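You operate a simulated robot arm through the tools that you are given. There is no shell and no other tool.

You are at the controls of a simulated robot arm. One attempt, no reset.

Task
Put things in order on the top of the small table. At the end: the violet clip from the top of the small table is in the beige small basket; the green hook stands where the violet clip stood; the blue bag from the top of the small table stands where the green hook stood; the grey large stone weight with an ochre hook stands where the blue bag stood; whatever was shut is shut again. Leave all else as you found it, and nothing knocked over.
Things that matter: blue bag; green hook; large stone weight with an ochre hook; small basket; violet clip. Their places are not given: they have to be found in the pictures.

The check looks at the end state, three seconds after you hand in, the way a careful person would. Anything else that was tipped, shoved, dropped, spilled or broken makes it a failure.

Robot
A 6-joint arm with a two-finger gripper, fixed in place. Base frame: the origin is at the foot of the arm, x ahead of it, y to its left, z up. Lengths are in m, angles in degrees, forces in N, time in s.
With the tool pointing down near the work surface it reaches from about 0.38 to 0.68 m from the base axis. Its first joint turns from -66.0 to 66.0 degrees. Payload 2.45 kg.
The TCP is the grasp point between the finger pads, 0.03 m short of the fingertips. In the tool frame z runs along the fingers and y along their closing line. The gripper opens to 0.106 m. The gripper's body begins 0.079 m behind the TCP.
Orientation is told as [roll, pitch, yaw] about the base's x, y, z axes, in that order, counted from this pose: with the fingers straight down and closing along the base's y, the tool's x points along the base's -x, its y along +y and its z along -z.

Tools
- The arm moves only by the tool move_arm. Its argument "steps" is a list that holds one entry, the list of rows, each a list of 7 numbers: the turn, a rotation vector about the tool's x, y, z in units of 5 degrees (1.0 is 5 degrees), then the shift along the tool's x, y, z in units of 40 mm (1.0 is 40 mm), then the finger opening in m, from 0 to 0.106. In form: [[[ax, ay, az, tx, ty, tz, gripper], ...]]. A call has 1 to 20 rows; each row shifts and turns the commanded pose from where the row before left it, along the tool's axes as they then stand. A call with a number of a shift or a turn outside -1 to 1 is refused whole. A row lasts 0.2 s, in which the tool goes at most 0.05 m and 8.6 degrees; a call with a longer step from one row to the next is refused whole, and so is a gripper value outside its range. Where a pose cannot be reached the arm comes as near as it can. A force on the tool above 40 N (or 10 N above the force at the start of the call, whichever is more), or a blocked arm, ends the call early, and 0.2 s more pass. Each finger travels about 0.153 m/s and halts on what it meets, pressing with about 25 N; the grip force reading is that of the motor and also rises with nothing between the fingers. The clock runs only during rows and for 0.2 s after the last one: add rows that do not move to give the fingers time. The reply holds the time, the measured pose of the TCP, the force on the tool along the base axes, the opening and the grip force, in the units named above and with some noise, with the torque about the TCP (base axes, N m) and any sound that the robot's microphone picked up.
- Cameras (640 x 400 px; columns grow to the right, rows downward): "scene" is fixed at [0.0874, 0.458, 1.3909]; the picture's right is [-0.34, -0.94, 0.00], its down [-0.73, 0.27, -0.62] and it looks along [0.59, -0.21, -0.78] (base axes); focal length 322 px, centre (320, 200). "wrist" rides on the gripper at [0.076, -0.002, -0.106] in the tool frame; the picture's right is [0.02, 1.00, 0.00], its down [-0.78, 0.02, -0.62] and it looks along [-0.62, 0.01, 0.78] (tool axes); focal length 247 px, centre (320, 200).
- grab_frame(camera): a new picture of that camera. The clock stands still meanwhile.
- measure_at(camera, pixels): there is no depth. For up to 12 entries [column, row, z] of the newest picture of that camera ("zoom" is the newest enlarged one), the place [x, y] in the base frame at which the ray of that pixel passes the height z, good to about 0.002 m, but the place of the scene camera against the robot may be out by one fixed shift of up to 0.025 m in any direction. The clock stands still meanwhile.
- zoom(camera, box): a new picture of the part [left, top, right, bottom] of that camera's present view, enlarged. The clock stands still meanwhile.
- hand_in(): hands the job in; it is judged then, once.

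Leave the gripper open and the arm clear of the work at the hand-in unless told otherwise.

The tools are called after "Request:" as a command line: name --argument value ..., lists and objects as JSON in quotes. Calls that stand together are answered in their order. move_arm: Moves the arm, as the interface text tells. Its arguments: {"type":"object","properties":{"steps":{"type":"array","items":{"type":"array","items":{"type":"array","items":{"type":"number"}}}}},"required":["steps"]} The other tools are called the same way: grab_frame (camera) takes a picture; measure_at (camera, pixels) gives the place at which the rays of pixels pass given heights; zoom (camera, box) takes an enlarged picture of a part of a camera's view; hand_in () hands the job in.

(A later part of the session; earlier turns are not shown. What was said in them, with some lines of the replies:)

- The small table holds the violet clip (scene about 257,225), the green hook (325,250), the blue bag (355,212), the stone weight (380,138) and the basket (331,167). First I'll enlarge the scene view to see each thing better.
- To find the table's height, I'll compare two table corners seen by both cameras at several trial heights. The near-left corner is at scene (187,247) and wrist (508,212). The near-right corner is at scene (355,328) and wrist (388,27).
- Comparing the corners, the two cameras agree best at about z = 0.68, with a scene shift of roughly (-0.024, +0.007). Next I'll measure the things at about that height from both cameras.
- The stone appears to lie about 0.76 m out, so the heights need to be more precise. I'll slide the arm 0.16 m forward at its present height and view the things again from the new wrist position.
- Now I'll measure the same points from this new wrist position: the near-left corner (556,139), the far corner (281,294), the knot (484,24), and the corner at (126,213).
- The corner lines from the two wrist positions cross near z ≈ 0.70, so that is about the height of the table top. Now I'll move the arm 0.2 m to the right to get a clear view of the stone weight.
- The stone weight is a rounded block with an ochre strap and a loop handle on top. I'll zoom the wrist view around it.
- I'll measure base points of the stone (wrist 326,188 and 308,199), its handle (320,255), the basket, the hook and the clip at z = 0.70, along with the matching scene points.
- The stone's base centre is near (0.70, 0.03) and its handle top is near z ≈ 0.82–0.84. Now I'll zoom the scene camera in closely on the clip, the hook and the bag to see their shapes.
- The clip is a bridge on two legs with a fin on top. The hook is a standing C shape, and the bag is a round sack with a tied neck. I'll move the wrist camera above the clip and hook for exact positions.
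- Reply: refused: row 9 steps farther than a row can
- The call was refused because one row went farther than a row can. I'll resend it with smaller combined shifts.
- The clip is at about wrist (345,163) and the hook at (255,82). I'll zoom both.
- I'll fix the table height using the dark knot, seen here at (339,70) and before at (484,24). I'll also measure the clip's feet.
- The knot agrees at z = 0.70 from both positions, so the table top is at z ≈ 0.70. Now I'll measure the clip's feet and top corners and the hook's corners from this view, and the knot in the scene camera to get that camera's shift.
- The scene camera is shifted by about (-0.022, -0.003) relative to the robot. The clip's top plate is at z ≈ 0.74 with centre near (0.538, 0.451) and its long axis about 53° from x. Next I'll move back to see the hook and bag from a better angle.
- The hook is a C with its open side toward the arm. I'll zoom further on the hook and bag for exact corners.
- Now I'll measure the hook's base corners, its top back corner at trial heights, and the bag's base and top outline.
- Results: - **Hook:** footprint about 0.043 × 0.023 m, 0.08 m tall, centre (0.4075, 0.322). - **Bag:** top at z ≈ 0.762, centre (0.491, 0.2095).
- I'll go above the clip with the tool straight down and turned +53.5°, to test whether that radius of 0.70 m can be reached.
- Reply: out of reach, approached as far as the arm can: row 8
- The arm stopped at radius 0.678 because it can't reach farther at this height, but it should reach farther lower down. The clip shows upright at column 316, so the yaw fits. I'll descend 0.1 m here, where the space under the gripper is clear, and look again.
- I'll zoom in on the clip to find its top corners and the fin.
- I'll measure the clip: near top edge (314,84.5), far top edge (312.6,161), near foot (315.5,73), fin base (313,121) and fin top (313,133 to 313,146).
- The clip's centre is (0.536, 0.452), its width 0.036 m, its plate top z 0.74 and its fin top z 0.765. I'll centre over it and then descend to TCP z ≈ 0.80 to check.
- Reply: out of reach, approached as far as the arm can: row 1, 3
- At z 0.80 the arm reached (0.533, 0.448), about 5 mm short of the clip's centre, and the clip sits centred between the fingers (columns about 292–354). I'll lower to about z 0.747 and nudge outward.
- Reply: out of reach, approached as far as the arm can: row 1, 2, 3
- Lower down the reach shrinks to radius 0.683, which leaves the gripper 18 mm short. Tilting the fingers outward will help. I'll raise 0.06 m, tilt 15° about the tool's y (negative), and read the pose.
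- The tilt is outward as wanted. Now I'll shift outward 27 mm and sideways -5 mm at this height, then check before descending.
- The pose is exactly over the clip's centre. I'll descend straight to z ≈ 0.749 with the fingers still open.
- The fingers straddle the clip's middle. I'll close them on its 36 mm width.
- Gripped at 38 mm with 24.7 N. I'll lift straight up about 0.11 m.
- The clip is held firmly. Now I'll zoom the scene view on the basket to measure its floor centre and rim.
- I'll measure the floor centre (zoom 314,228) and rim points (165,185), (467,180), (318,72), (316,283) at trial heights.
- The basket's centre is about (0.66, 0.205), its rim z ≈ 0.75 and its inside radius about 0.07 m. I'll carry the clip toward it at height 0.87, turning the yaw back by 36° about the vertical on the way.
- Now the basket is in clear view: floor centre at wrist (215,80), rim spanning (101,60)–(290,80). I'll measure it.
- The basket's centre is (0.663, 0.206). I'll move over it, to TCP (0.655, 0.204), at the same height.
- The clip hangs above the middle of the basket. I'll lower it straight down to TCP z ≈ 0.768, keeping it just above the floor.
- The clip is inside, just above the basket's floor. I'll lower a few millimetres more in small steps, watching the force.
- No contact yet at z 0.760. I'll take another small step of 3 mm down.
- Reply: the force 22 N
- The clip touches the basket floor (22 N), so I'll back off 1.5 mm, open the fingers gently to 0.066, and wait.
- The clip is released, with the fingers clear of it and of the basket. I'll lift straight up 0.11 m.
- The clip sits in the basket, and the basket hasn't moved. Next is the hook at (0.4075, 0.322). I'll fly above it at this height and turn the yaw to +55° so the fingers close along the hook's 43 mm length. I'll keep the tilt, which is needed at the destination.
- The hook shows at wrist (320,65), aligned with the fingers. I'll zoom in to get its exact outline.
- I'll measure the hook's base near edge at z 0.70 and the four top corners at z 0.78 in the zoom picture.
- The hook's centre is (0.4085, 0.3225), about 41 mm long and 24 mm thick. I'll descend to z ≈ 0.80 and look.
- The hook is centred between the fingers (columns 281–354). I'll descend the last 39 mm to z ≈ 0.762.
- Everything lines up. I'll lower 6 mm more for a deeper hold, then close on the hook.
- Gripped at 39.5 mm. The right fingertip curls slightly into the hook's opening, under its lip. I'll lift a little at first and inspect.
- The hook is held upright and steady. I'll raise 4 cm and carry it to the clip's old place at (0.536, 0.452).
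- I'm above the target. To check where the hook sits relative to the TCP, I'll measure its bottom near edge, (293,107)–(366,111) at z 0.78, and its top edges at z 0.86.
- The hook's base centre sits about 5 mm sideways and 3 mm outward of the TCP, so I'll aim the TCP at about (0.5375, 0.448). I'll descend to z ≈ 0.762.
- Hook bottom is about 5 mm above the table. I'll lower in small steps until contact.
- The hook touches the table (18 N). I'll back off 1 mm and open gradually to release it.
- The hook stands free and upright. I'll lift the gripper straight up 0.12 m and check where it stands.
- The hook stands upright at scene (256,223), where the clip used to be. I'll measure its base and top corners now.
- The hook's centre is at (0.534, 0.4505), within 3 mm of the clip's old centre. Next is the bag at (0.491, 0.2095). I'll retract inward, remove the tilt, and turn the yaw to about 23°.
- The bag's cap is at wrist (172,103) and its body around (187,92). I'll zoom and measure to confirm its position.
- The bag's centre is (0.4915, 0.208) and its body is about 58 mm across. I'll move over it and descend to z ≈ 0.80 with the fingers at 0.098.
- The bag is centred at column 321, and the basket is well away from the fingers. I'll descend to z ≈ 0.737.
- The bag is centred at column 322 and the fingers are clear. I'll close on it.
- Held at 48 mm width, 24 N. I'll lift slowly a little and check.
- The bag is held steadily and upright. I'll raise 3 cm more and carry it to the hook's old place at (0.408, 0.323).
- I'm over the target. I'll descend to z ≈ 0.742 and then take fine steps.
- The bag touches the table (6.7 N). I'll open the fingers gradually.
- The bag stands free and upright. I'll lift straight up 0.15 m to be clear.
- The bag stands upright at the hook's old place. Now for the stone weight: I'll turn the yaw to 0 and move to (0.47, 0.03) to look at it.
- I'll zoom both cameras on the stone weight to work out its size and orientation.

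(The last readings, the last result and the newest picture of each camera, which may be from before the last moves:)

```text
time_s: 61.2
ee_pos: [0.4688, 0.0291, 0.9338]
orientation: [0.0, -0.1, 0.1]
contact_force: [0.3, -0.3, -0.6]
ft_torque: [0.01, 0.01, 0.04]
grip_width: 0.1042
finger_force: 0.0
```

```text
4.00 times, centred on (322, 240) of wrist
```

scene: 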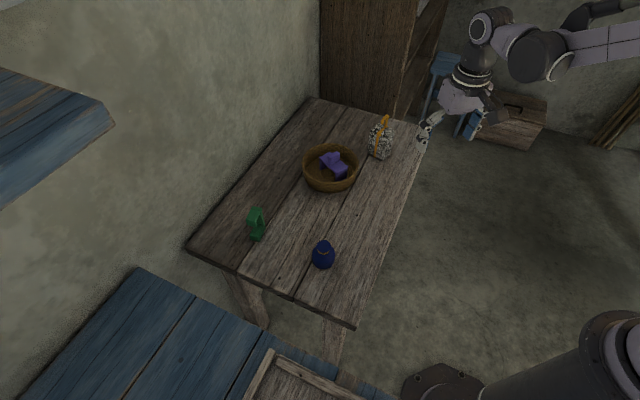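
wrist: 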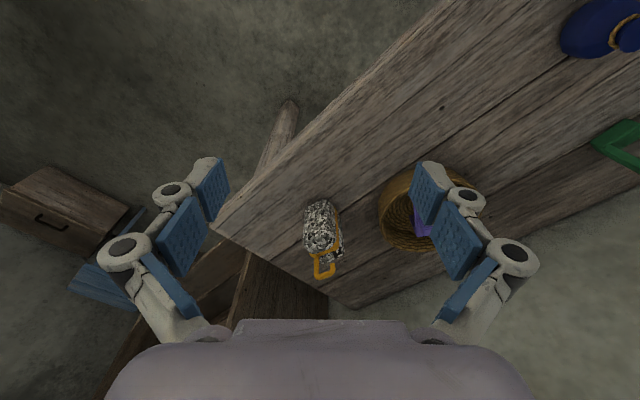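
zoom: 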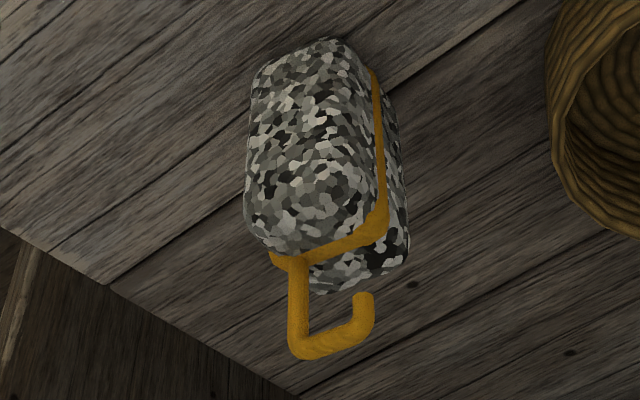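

I'll measure stone points in the wrist zoom: the handle bar ends (300,348) and (365,322), the strap top ends (275,258) and (383,205), the near bottom edge (340,40), and the left side (250,95).

Request:
measure_at --camera "zoom" --pixels '[[300, 348, 0.82], [300, 348, 0.84], [365, 322, 0.82], [365, 322, 0.84], [272, 258, 0.78], [272, 258, 0.8], [385, 205, 0.78], [385, 205, 0.8], [335, 40, 0.7], [255, 80, 0.71], [375, 72, 0.71], [406, 245, 0.77]]'

Request:
zoom --camera "scene" --box '[350, 105, 414, 169]'

Request:
measure_at --camera "zoom" --pixels '[[232, 300, 0.71], [270, 325, 0.705], [322, 340, 0.705], [375, 290, 0.71], [352, 62, 0.82], [352, 62, 0.84], [320, 115, 0.8], [345, 135, 0.8], [300, 185, 0.78], [300, 185, 0.8]]'

```text
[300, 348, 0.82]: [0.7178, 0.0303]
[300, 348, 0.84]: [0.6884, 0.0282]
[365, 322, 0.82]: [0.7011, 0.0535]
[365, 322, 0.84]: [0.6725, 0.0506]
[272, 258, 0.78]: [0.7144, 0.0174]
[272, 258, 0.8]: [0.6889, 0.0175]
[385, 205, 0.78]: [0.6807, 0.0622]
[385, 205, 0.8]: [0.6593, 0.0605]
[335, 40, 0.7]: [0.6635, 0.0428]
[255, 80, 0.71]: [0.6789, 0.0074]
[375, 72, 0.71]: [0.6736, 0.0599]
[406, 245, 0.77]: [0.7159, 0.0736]
```

```text
6.25 times, centred on (382, 137) of scene
```

zoom: 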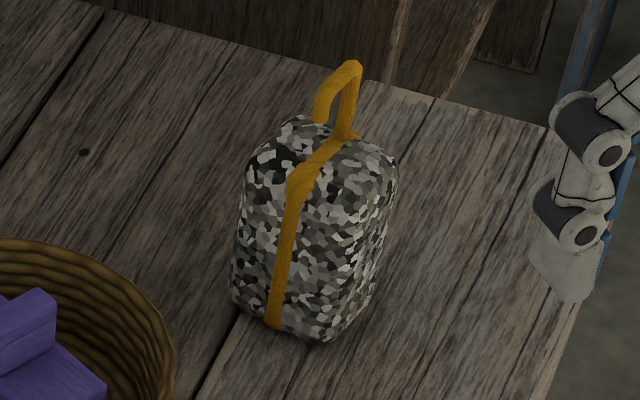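

```text
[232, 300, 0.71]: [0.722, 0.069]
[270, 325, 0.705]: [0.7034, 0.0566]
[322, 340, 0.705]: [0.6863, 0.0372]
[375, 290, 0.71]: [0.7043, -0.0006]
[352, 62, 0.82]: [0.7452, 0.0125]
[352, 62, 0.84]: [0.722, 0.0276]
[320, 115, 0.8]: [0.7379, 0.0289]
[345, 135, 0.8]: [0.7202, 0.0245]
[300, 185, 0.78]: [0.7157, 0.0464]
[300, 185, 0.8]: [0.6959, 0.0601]
```

The stone's centre is about (0.697, 0.031). Its strap runs along about 125°, the body top is near 0.79 and the handle top near 0.835. I'll look at it along the strap direction by moving to (0.614, 0.149) and turning the yaw to -55°.

Request:
move_arm --steps '[[[0, 0, 0, -0.726, 0.6, 0, 0.104], [0, 0, 0, -0.726, 0.6, 0, 0.104], [0, 0, 0, -0.726, 0.6, 0, 0.104], [0, 0, 0, -0.726, 0.6, 0, 0.104], [0, 0, 0, -0.726, 0.6, 0, 0.104], [0, 0, 0.917, 0, 0, 0, 0.104], [0, 0, 0.917, 0, 0, 0, 0.104], [0, 0, 0.917, 0, 0, 0, 0.104], [0, 0, 0.917, 0, 0, 0, 0.104], [0, 0, 0.917, 0, 0, 0, 0.104], [0, 0, 0.917, 0, 0, 0, 0.104], [0, 0, 0.917, 0, 0, 0, 0.104], [0, 0, 0.917, 0, 0, 0, 0.104], [0, 0, 0.917, 0, 0, 0, 0.104], [0, 0, 0.917, 0, 0, 0, 0.104], [0, 0, 0.917, 0, 0, 0, 0.104], [0, 0, 0.917, 0, 0, 0, 0.104], [0, 0, 0, 0, 0, 0, 0.104]]]'

Request:
grab_frame --camera "wrist"

Request:
grab_frame --camera "scene"

```text
time_s: 65.0
ee_pos: [0.6127, 0.1489, 0.935]
orientation: [0.0, -0.1, -55.2]
contact_force: [0.2, 0.5, -0.9]
ft_torque: [0.0, -0.01, 0.01]
grip_width: 0.1042
finger_force: 0.0
```

```text
taken
```

wrist: 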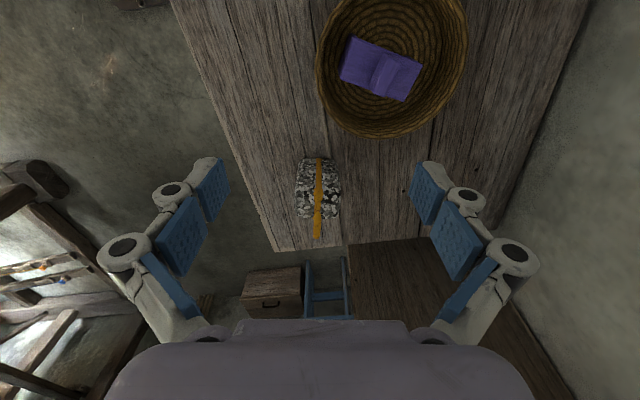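

```text
taken
```

scene: 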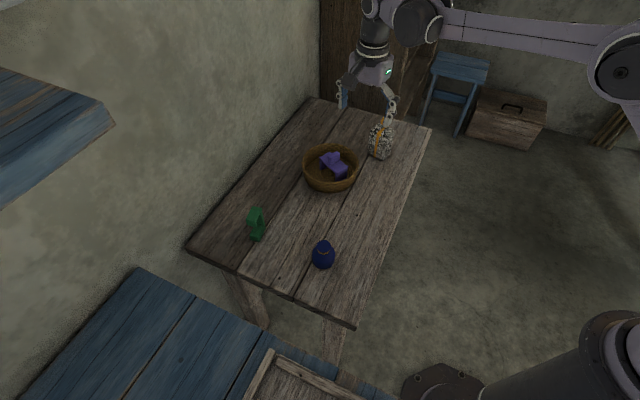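

From this angle the strap runs straight up the picture at column 318, so -55° is aligned. I'll zoom on the stone.

Request:
zoom --camera "wrist" --box '[275, 145, 365, 250]'

```text
3.81 times, centred on (320, 198) of wrist
```

zoom: 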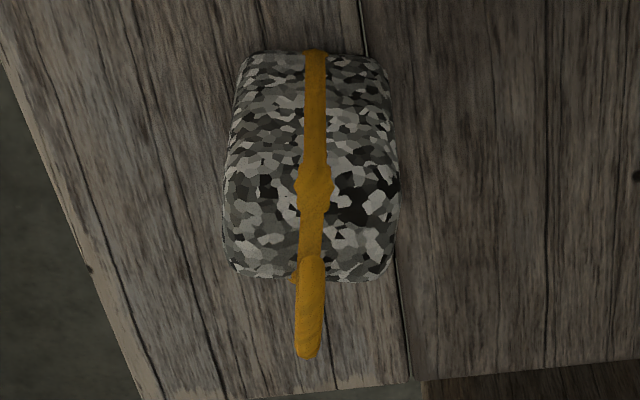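

I'll measure its near foot (315,50), side edges, top near and far edges, and the handle ends in this zoom.

Request:
measure_at --camera "zoom" --pixels '[[315, 50, 0.7], [242, 62, 0.705], [380, 62, 0.705], [315, 185, 0.78], [315, 185, 0.79], [308, 278, 0.78], [308, 278, 0.79], [223, 195, 0.78], [399, 190, 0.78], [312, 260, 0.83], [308, 352, 0.83], [308, 352, 0.84]]'

```text
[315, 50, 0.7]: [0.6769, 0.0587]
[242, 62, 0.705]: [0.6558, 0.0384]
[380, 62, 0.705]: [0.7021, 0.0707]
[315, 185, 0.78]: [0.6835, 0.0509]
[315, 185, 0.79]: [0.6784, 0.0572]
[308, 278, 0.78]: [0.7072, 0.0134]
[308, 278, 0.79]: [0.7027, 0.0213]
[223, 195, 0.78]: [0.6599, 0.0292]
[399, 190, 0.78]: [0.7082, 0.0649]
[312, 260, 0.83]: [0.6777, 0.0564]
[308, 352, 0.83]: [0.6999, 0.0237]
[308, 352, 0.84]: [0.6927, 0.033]
```

The stone's centre comes out at about (0.692, 0.0345), its body about 60 mm wide across the strap, and its handle top z ≈ 0.835. I'll tilt 8° outward and move over it at the present height.

Request:
move_arm --steps '[[[0, -0.8, 0, 0, 0, 0, 0.104], [0, -0.8, 0, 0, 0, 0, 0.104], [0, 0, 0, -0.861, 0, 0.121, 0.104], [0, 0, 0, -0.861, 0, 0.121, 0.104], [0, 0, 0, -0.861, 0, 0.121, 0.104], [0, 0, 0, -0.861, 0, 0.121, 0.104], [0, 0, 0, 0, 0, 0, 0.104]]]'

Request:
grab_frame --camera "wrist"

```text
time_s: 66.6
ee_pos: [0.6933, 0.0334, 0.9357]
orientation: [0.1, -8.1, -55.0]
contact_force: [0.7, -0.4, 0.0]
ft_torque: [-0.01, -0.02, -0.02]
grip_width: 0.1038
finger_force: 0.1
```

```text
taken
```

wrist: 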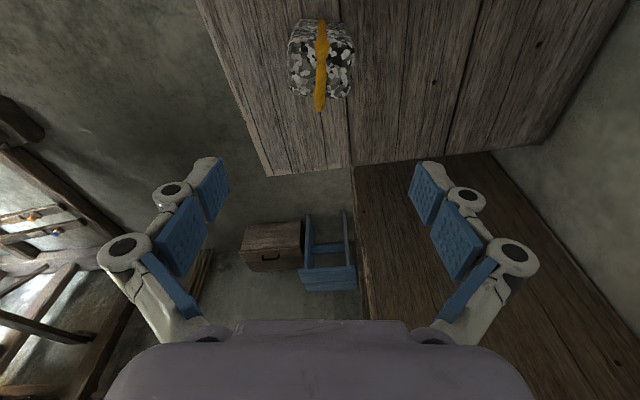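

The gripper is over the stone. A tall dark wooden cabinet stands behind the table's far edge, so I'll measure how far away it is before descending.

Request:
measure_at --camera "wrist" --pixels '[[352, 165, 0.7], [490, 150, 0.7], [270, 176, 0.7], [545, 145, 0.7], [321, 105, 0.835], [321, 60, 0.78], [289, 65, 0.77], [355, 65, 0.77]]'

Request:
grab_frame --camera "scene"

```text
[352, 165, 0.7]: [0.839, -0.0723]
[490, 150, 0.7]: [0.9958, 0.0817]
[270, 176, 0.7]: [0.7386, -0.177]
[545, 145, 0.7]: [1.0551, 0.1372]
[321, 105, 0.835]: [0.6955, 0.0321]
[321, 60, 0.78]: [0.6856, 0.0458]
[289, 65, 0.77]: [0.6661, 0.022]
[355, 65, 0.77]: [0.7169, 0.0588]
```

```text
taken
```

scene: 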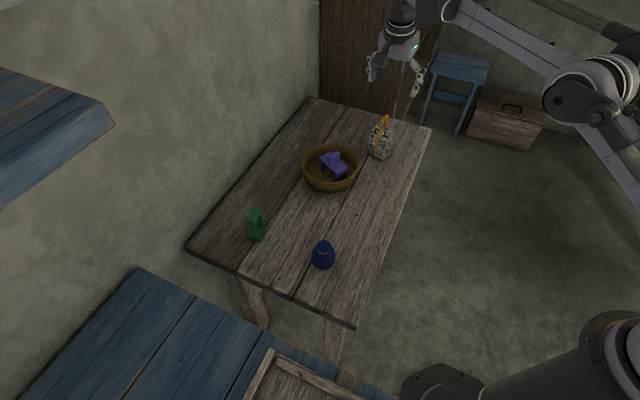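

The cabinet is at least 0.15 m from the stone, so there is room. I'll descend to z ≈ 0.865 and look again.

Request:
move_arm --steps '[[[0, 0, 0, 0.12, 0, 0.86, 0.104], [0, 0, 0, 0.12, 0, 0.86, 0.104], [0, 0, 0, 0, 0, 0, 0.104]]]'

Request:
grab_frame --camera "wrist"

Request:
zoom --camera "scene" --box '[310, 60, 450, 200]'

```text
time_s: 67.4
ee_pos: [0.6946, 0.0338, 0.8643]
orientation: [0.1, -8.1, -55.0]
contact_force: [0.1, -0.3, -0.6]
ft_torque: [-0.03, -0.04, 0.01]
grip_width: 0.1039
finger_force: 0.0
```

```text
taken
```

wrist: 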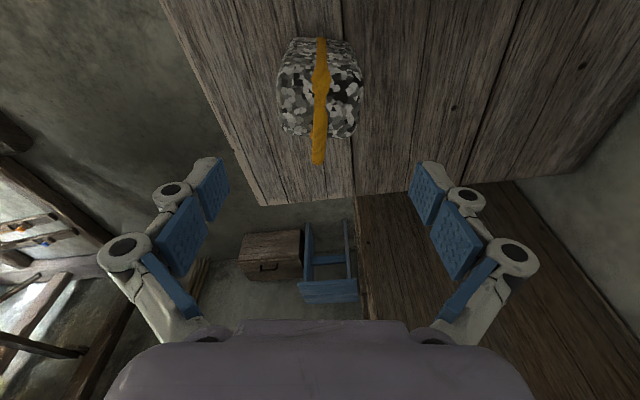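

```text
2.86 times, centred on (380, 130) of scene
```

zoom: 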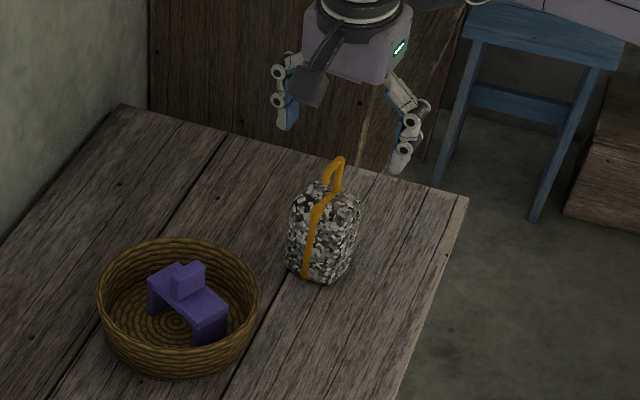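

The stone is centred at column 320 and the handle lies between the fingers. I'll measure once more at this closer range.

Request:
measure_at --camera "wrist" --pixels '[[318, 162, 0.83], [318, 162, 0.835], [318, 162, 0.84], [277, 98, 0.76], [363, 98, 0.76], [320, 40, 0.705], [321, 137, 0.785], [321, 85, 0.785]]'

Request:
zoom --camera "wrist" --box '[260, 25, 380, 175]'

```text
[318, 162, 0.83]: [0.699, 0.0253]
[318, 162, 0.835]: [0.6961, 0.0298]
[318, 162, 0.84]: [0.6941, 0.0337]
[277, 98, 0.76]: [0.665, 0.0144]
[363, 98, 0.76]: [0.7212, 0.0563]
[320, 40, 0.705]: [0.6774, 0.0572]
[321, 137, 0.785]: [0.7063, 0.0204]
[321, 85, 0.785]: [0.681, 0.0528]
```

```text
2.67 times, centred on (320, 100) of wrist
```

zoom: 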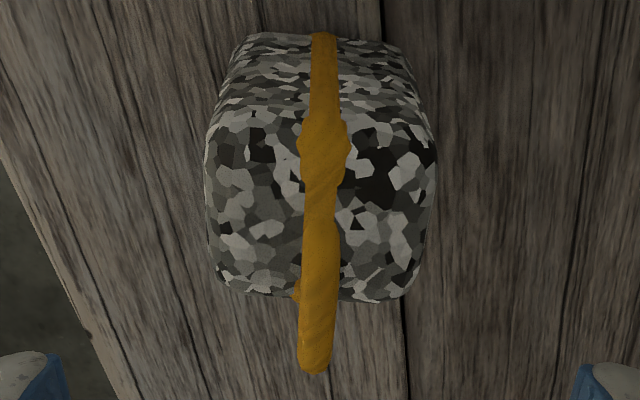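

The stone's centre is confirmed at (0.6925, 0.036). I'll descend to z ≈ 0.80 first and check the palm's clearance to the handle.

Request:
move_arm --steps '[[[0, 0, 0, 0.18, 0, 0.79, 0.104], [0, 0, 0, 0.11, 0, 0.79, 0.104], [0, 0, 0, 0, 0, 0, 0.104]]]'

Request:
grab_frame --camera "wrist"

Request:
zoom --camera "scene" --box '[310, 60, 450, 200]'

```text
time_s: 68.2
ee_pos: [0.6924, 0.0348, 0.8001]
orientation: [0.1, -8.1, -55.1]
contact_force: [0.5, -0.7, 0.0]
ft_torque: [0.03, 0.0, -0.03]
grip_width: 0.104
finger_force: 0.0
```

```text
taken
```

wrist: 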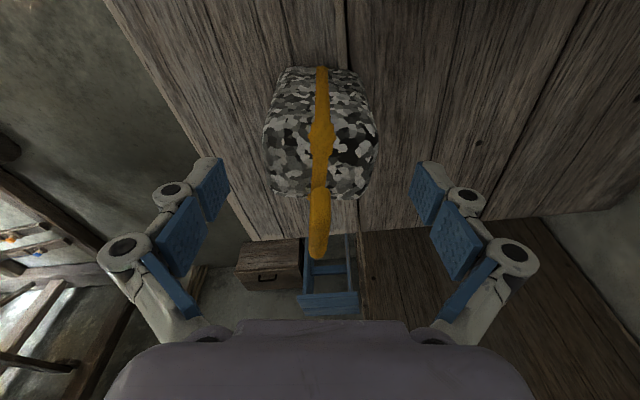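

```text
2.86 times, centred on (380, 130) of scene
```

zoom: 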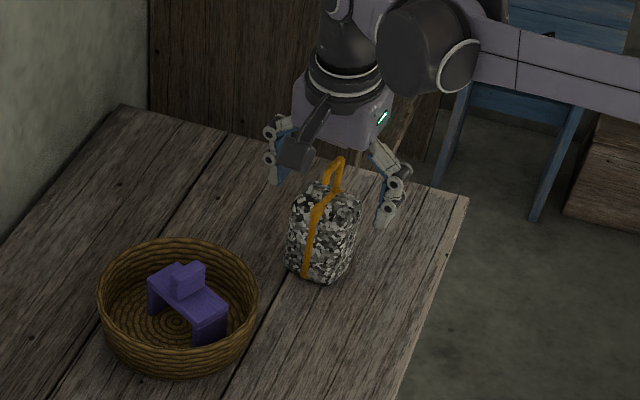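

There is still clearance. I'll descend another 28 mm to z ≈ 0.772.

Request:
move_arm --steps '[[[0, 0, 0, 0.05, 0, 0.35, 0.104], [0, 0, 0, 0.05, 0, 0.34, 0.104], [0, 0, 0, 0, 0, 0, 0.104]]]'

Request:
grab_frame --camera "wrist"

Request:
zoom --camera "scene" --box '[330, 80, 430, 180]'

```text
time_s: 69.0
ee_pos: [0.6925, 0.0369, 0.7738]
orientation: [0.1, -8.1, -55.0]
contact_force: [0.2, 0.9, 0.5]
ft_torque: [0.01, -0.01, 0.0]
grip_width: 0.1042
finger_force: 0.1
```

```text
taken
```

wrist: 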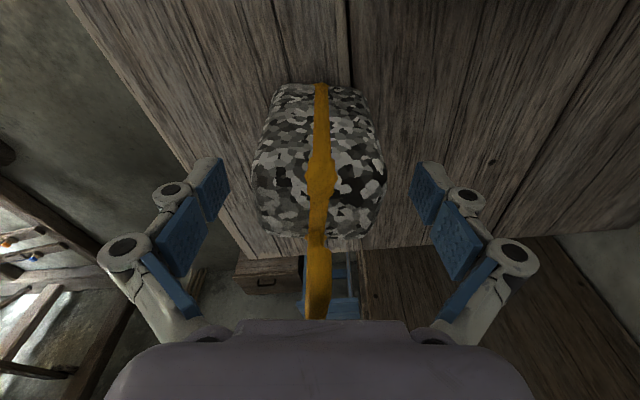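

```text
4.00 times, centred on (380, 130) of scene
```

zoom: 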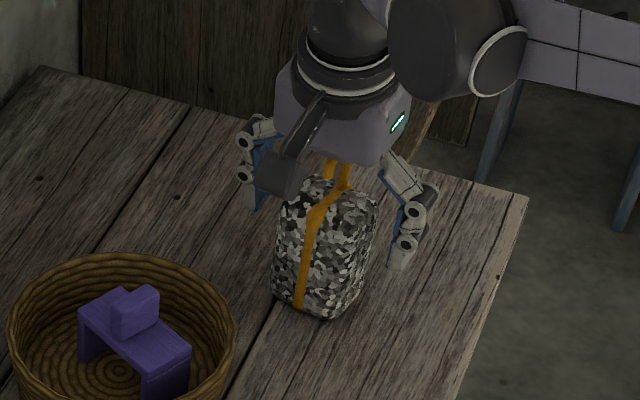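

The fingers straddle the stone's upper half and the handle just clears the palm. I'll close slowly here.

Request:
move_arm --steps '[[[0, 0, 0, 0, 0, 0, 0.085], [0, 0, 0, 0, 0, 0, 0.07], [0, 0, 0, 0, 0, 0, 0.055], [0, 0, 0, 0, 0, 0, 0.04], [0, 0, 0, 0, 0, 0, 0.04], [0, 0, 0, 0, 0, 0, 0.04]]]'

Request:
grab_frame --camera "wrist"

Request:
zoom --camera "scene" --box '[330, 80, 430, 180]'

```text
time_s: 70.4
ee_pos: [0.6922, 0.0363, 0.7728]
orientation: [0.1, -8.2, -55.0]
contact_force: [-4.0, -2.4, 5.2]
ft_torque: [-0.13, 0.23, -0.03]
grip_width: 0.0623
finger_force: 25.1
```

```text
taken
```

wrist: 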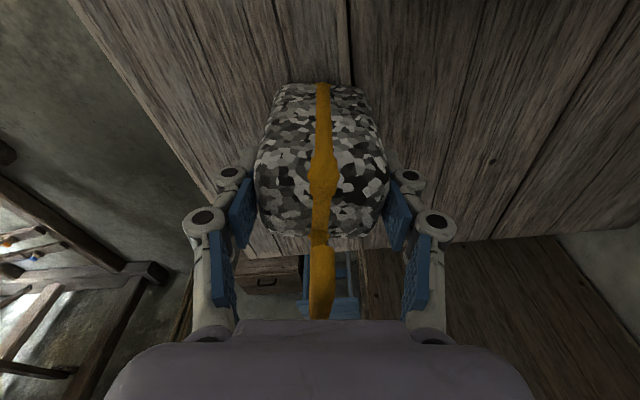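

```text
4.00 times, centred on (380, 130) of scene
```

zoom: 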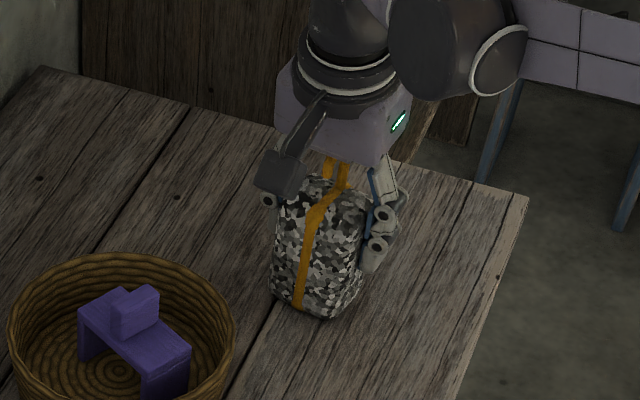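

Gripped at 62 mm with 25 N. I'll lift just 6 mm slowly to see whether the weight comes up without slipping.

Request:
move_arm --steps '[[[0, 0, 0, -0.01, 0, -0.075, 0.04], [0, 0, 0, -0.01, 0, -0.075, 0.04], [0, 0, 0, 0, 0, 0, 0.04]]]'

Request:
grab_frame --camera "wrist"

Request:
zoom --camera "scene" --box '[330, 80, 430, 180]'

```text
time_s: 71.2
ee_pos: [0.6917, 0.0375, 0.7785]
orientation: [0.0, -8.1, -55.0]
contact_force: [0.2, 0.2, -5.1]
ft_torque: [-0.01, -0.01, -0.02]
grip_width: 0.0622
finger_force: 25.4
```

```text
taken
```

wrist: 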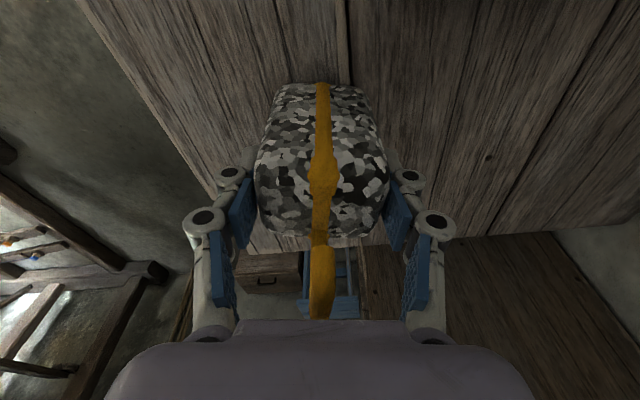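

```text
4.00 times, centred on (380, 130) of scene
```

zoom: 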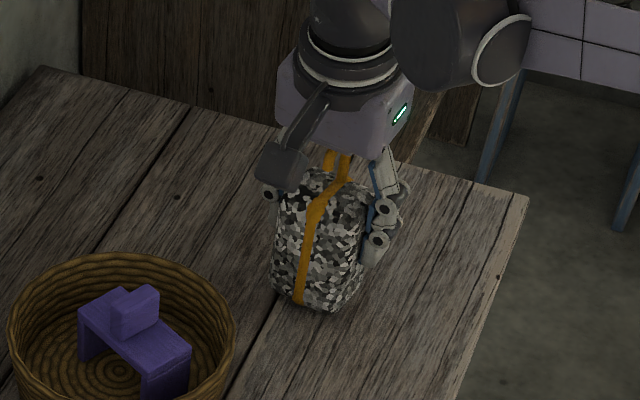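

The stone came up with the gripper and weighs only about 5 N, so the hold is safe. I'll lift 6 cm more.

Request:
move_arm --steps '[[[0, 0, 0, -0.05, 0, -0.35, 0.04], [0, 0, 0, -0.1, 0, -0.7, 0.04], [0, 0, 0, -0.07, 0, -0.5, 0.04], [0, 0, 0, 0, 0, 0, 0.04]]]'

Request:
grab_frame --camera "wrist"

Request:
zoom --camera "scene" --box '[310, 60, 450, 200]'

```text
time_s: 72.2
ee_pos: [0.6924, 0.0369, 0.8424]
orientation: [0.1, -8.1, -55.0]
contact_force: [0.0, 0.2, -5.2]
ft_torque: [-0.07, -0.01, -0.01]
grip_width: 0.0619
finger_force: 25.2
```

```text
taken
```

wrist: 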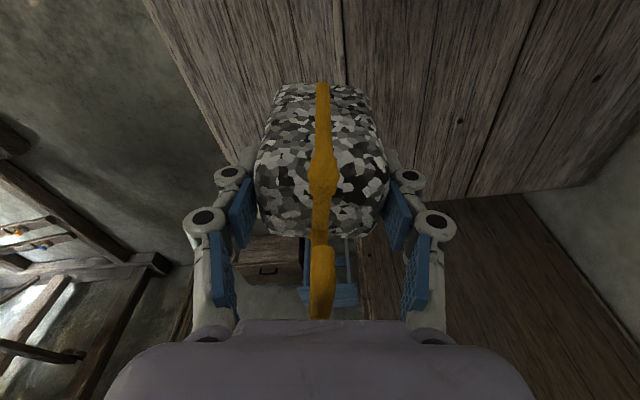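

```text
2.86 times, centred on (380, 130) of scene
```

zoom: 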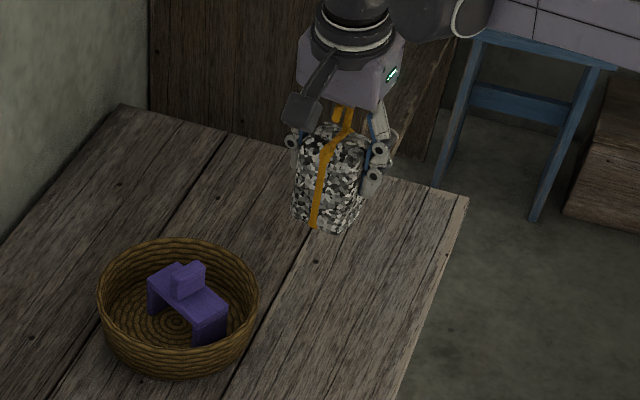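

The stone's bottom is now at z ≈ 0.77. I'll carry it around the basket on its near side, via (0.60, 0.06) and (0.54, 0.13), to above the bag's old place at (0.4915, 0.208).

Request:
move_arm --steps '[[[0, 0, 0, 0.591, -0.518, -0.083, 0.04], [0, 0, 0, 0.591, -0.518, -0.083, 0.04], [0, 0, 0, 0.591, -0.518, -0.083, 0.04], [0, 0, 0, 0.757, -0.075, -0.106, 0.04], [0, 0, 0, 0.757, -0.075, -0.106, 0.04], [0, 0, 0, 0.757, -0.075, -0.106, 0.04], [0, 0, 0, 0.757, 0.043, -0.106, 0.04], [0, 0, 0, 0.757, 0.043, -0.106, 0.04], [0, 0, 0, 0.757, 0.043, -0.106, 0.04], [0, 0, 0, 0, 0, 0, 0.04]]]'

Request:
grab_frame --camera "wrist"

Request:
grab_frame --camera "scene"

```text
time_s: 74.4
ee_pos: [0.4911, 0.2069, 0.8417]
orientation: [0.2, -8.0, -54.9]
contact_force: [-0.2, 0.6, -5.5]
ft_torque: [-0.03, -0.02, -0.02]
grip_width: 0.0621
finger_force: 25.0
```

```text
taken
```

wrist: 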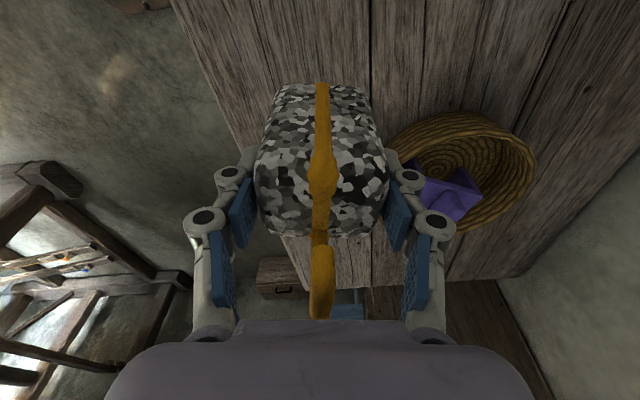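

```text
taken
```

scene: 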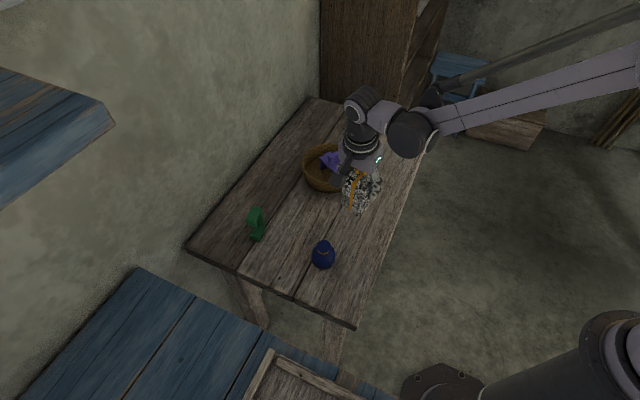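

I'm over the target (0.491, 0.207). I'll measure the stone's near foot (322,84) at z 0.77 as a check, then descend to z ≈ 0.779.

Request:
measure_at --camera "wrist" --pixels '[[322, 84, 0.769], [322, 84, 0.772]]'

Request:
move_arm --steps '[[[0, 0, 0, 0.111, 0.02, 0.78, 0.04], [0, 0, 0, 0.111, 0, 0.78, 0.04], [0, 0, 0, 0, 0, 0, 0.04]]]'

Request:
zoom --camera "scene" --box '[290, 140, 430, 280]'

```text
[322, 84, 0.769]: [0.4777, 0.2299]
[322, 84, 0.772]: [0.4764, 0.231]
```

```text
time_s: 75.2
ee_pos: [0.4916, 0.2068, 0.7766]
orientation: [0.1, -8.2, -54.9]
contact_force: [0.4, -1.7, -5.9]
ft_torque: [-0.02, 0.02, 0.04]
grip_width: 0.062
finger_force: 25.0
```

```text
2.86 times, centred on (360, 210) of scene
```

zoom: 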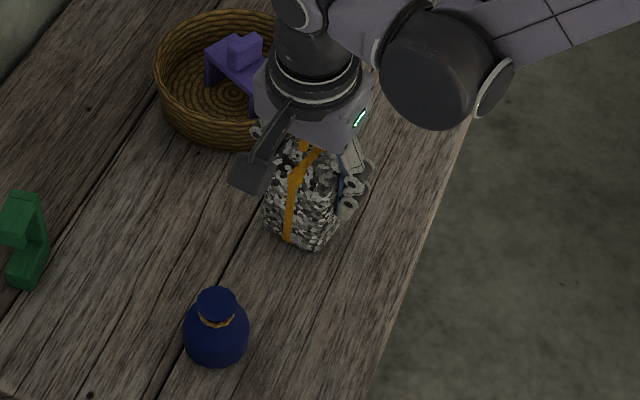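

The position matches. I'll lower in small steps of about 2 mm until the table takes the weight.

Request:
move_arm --steps '[[[0, 0, 0, 0.007, 0, 0.05, 0.04], [0, 0, 0, 0, 0, 0, 0.04]]]'

```text
time_s: 75.8
ee_pos: [0.492, 0.2081, 0.7763]
orientation: [0.0, -8.1, -54.9]
contact_force: [-0.5, 0.2, -6.0]
ft_torque: [-0.04, 0.0, 0.01]
grip_width: 0.0617
finger_force: 25.2
```

Request:
move_arm --steps '[[[0, 0, 0, 0.007, 0, 0.05, 0.04], [0, 0, 0, 0, 0, 0, 0.04]]]'

```text
time_s: 76.4
ee_pos: [0.4927, 0.2085, 0.7744]
orientation: [0.0, -8.1, -55.1]
contact_force: [-0.9, 0.0, -5.8]
ft_torque: [-0.06, 0.01, 0.04]
grip_width: 0.0619
finger_force: 25.0
```

Request:
move_arm --steps '[[[0, 0, 0, 0.005, 0, 0.037, 0.04], [0, 0, 0, 0, 0, 0, 0.04]]]'

```text
time_s: 77.0
ee_pos: [0.4924, 0.2085, 0.7739]
orientation: [0.1, -8.1, -55.0]
contact_force: [0.5, 0.9, 19.1]
ft_torque: [0.18, 0.0, -0.39]
grip_width: 0.062
finger_force: 25.2
```

The stone rests on the table (19 N). I'll ease up 0.8 mm and open the fingers gradually.

Request:
move_arm --steps '[[[0, 0, 0, -0.003, 0, -0.02, 0.04], [0, 0, 0, 0, 0, 0, 0.06], [0, 0, 0, 0, 0, 0, 0.068], [0, 0, 0, 0, 0, 0, 0.08], [0, 0, 0, 0, 0, 0, 0.104], [0, 0, 0, 0, 0, 0, 0.104]]]'

Request:
grab_frame --camera "wrist"

Request:
zoom --camera "scene" --box '[290, 140, 430, 280]'

```text
time_s: 78.4
ee_pos: [0.4931, 0.2081, 0.7749]
orientation: [0.1, -8.1, -55.0]
contact_force: [0.6, -0.1, 1.1]
ft_torque: [-0.02, 0.01, 0.0]
grip_width: 0.1041
finger_force: 0.0
```

```text
taken
```

wrist: 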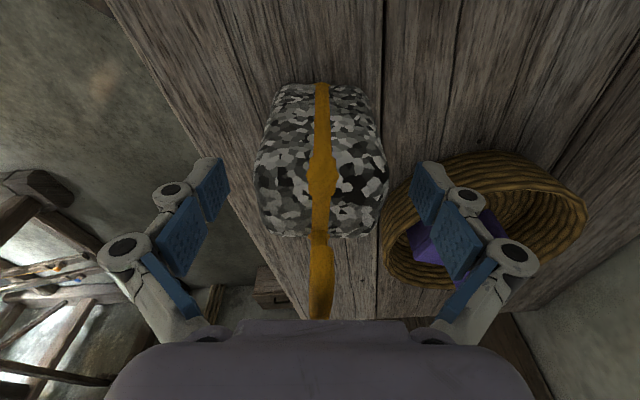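

```text
2.86 times, centred on (360, 210) of scene
```

zoom: 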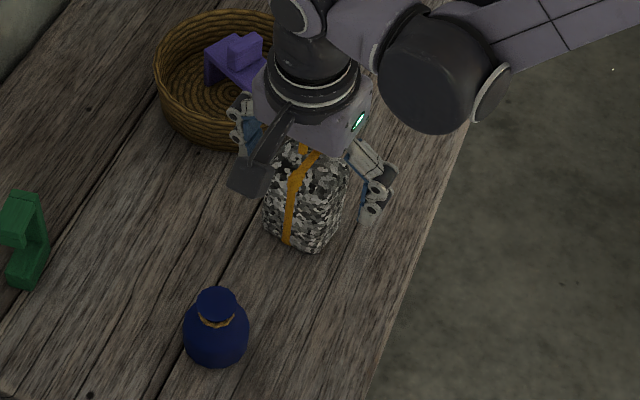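

The stone stands upright and free. I'll lift straight up about 0.18 m, keeping clear of the handle.

Request:
move_arm --steps '[[[0, 0, 0, -0.05, 0, -0.35, 0.104], [0, 0, 0, -0.125, 0, -0.891, 0.104], [0, 0, 0, -0.125, 0, -0.891, 0.104], [0, 0, 0, -0.125, 0, -0.891, 0.104], [0, 0, 0, -0.125, 0, -0.891, 0.104], [0, 0, 0, -0.125, 0, -0.891, 0.104], [0, 0, 0, 0, 0, 0, 0.104]]]'

Request:
grab_frame --camera "wrist"

Request:
zoom --camera "scene" --box '[180, 90, 440, 290]'

```text
time_s: 80.0
ee_pos: [0.4918, 0.2086, 0.9688]
orientation: [0.1, -8.1, -55.0]
contact_force: [-0.5, -0.2, 0.3]
ft_torque: [0.0, 0.0, -0.02]
grip_width: 0.1039
finger_force: 0.0
```

```text
taken
```

wrist: 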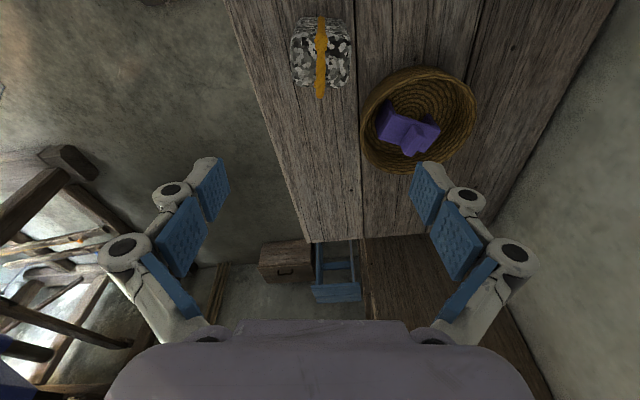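

```text
2.00 times, centred on (310, 190) of scene
```

zoom: 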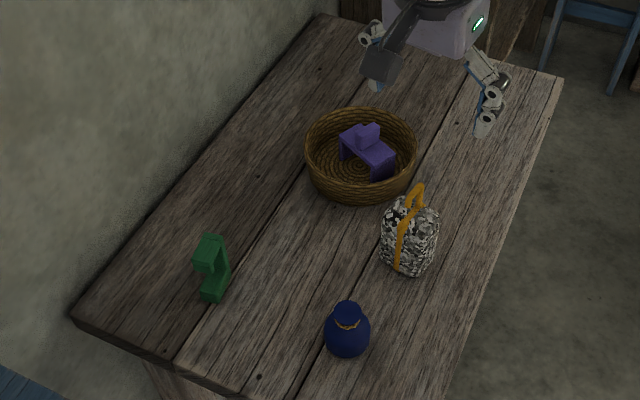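

All four things are in place. Now I'll untilt, turn the yaw back to 0 and retract to near the start pose, to leave the arm clear.

Request:
move_arm --steps '[[[0, 0.8, 0, 0, 0, 0, 0.104], [0, 0.8, 0, 0, 0, 0, 0.104], [0, 0, -0.917, 0, 0, 0, 0.104], [0, 0, -0.917, 0, 0, 0, 0.104], [0, 0, -0.917, 0, 0, 0, 0.104], [0, 0, -0.917, 0, 0, 0, 0.104], [0, 0, -0.917, 0, 0, 0, 0.104], [0, 0, -0.917, 0, 0, 0, 0.104], [0, 0, -0.917, 0, 0, 0, 0.104], [0, 0, -0.917, 0, 0, 0, 0.104], [0, 0, -0.917, 0, 0, 0, 0.104], [0, 0, -0.917, 0, 0, 0, 0.104], [0, 0, -0.917, 0, 0, 0, 0.104], [0, 0, -0.917, 0, 0, 0, 0.104], [0, 0, 0, 0.95, 0.075, 0, 0.104], [0, 0, 0, 0.95, 0.075, 0, 0.104], [0, 0, 0, 0.95, 0.075, 0, 0.104], [0, 0, 0, 0.95, 0.075, 0, 0.104], [0, 0, 0, 0.95, 0.075, 0, 0.104], [0, 0, 0, 0, 0, 0, 0.104]]]'

Request:
grab_frame --camera "wrist"

Request:
grab_frame --camera "scene"

```text
time_s: 84.2
ee_pos: [0.3025, 0.2216, 0.9671]
orientation: [-0.1, -0.1, 0.0]
contact_force: [-0.2, 0.5, 0.3]
ft_torque: [0.01, 0.0, 0.02]
grip_width: 0.1037
finger_force: 0.1
```

```text
taken
```

wrist: 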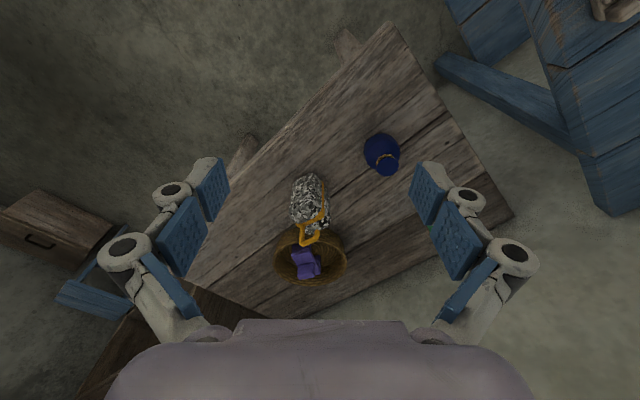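

```text
taken
```

scene: 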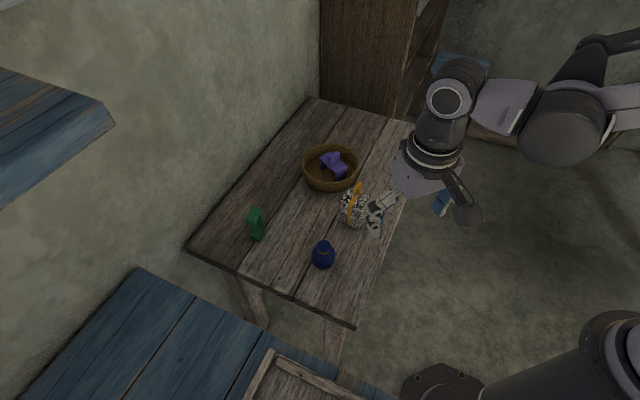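

The arm is clear. I'll do a final check of the bag's and stone's positions and that all stand upright.

Request:
zoom --camera "scene" --box '[230, 130, 390, 280]'

Request:
measure_at --camera "wrist" --pixels '[[381, 151, 0.72], [388, 165, 0.763], [310, 176, 0.7], [310, 262, 0.705]]'

```text
2.67 times, centred on (310, 205) of scene
```

zoom: 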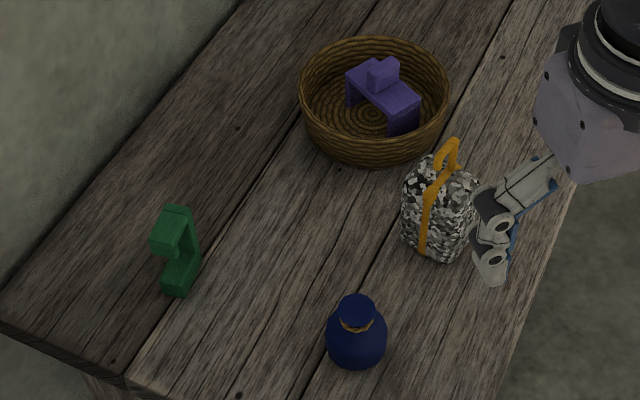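

```text
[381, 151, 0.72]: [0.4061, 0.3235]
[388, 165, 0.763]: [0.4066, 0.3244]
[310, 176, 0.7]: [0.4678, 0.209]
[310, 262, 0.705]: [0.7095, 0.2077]
```

Final state:
- **Clip:** in the basket, and the basket hasn't moved.
- **Hook:** upright at the clip's old place.
- **Bag:** at (0.406, 0.324), the hook's old place.
- **Stone weight:** upright at the bag's old place.

I opened nothing, so nothing needs shutting. The gripper is open and the arm is clear, so I'm handing in.

Request:
hand_in

```text
The job is handed in.
```

I put all four things where you asked and handed the job in; the result of the check hasn't come back.

| Thing | Where it is now |
|---|---|
| Violet clip | In the beige basket, which did not move |
| Green hook | Upright where the clip stood, within about 3 mm |
| Blue bag | Upright where the hook stood, within about 2 mm |
| Stone weight with the ochre hook | Upright where the bag stood, gripper within about 2 mm of the spot when I set it down |

I opened nothing, so there was nothing to shut again. Nothing was knocked over. The gripper is open and the arm is back near its start position, clear of the table.
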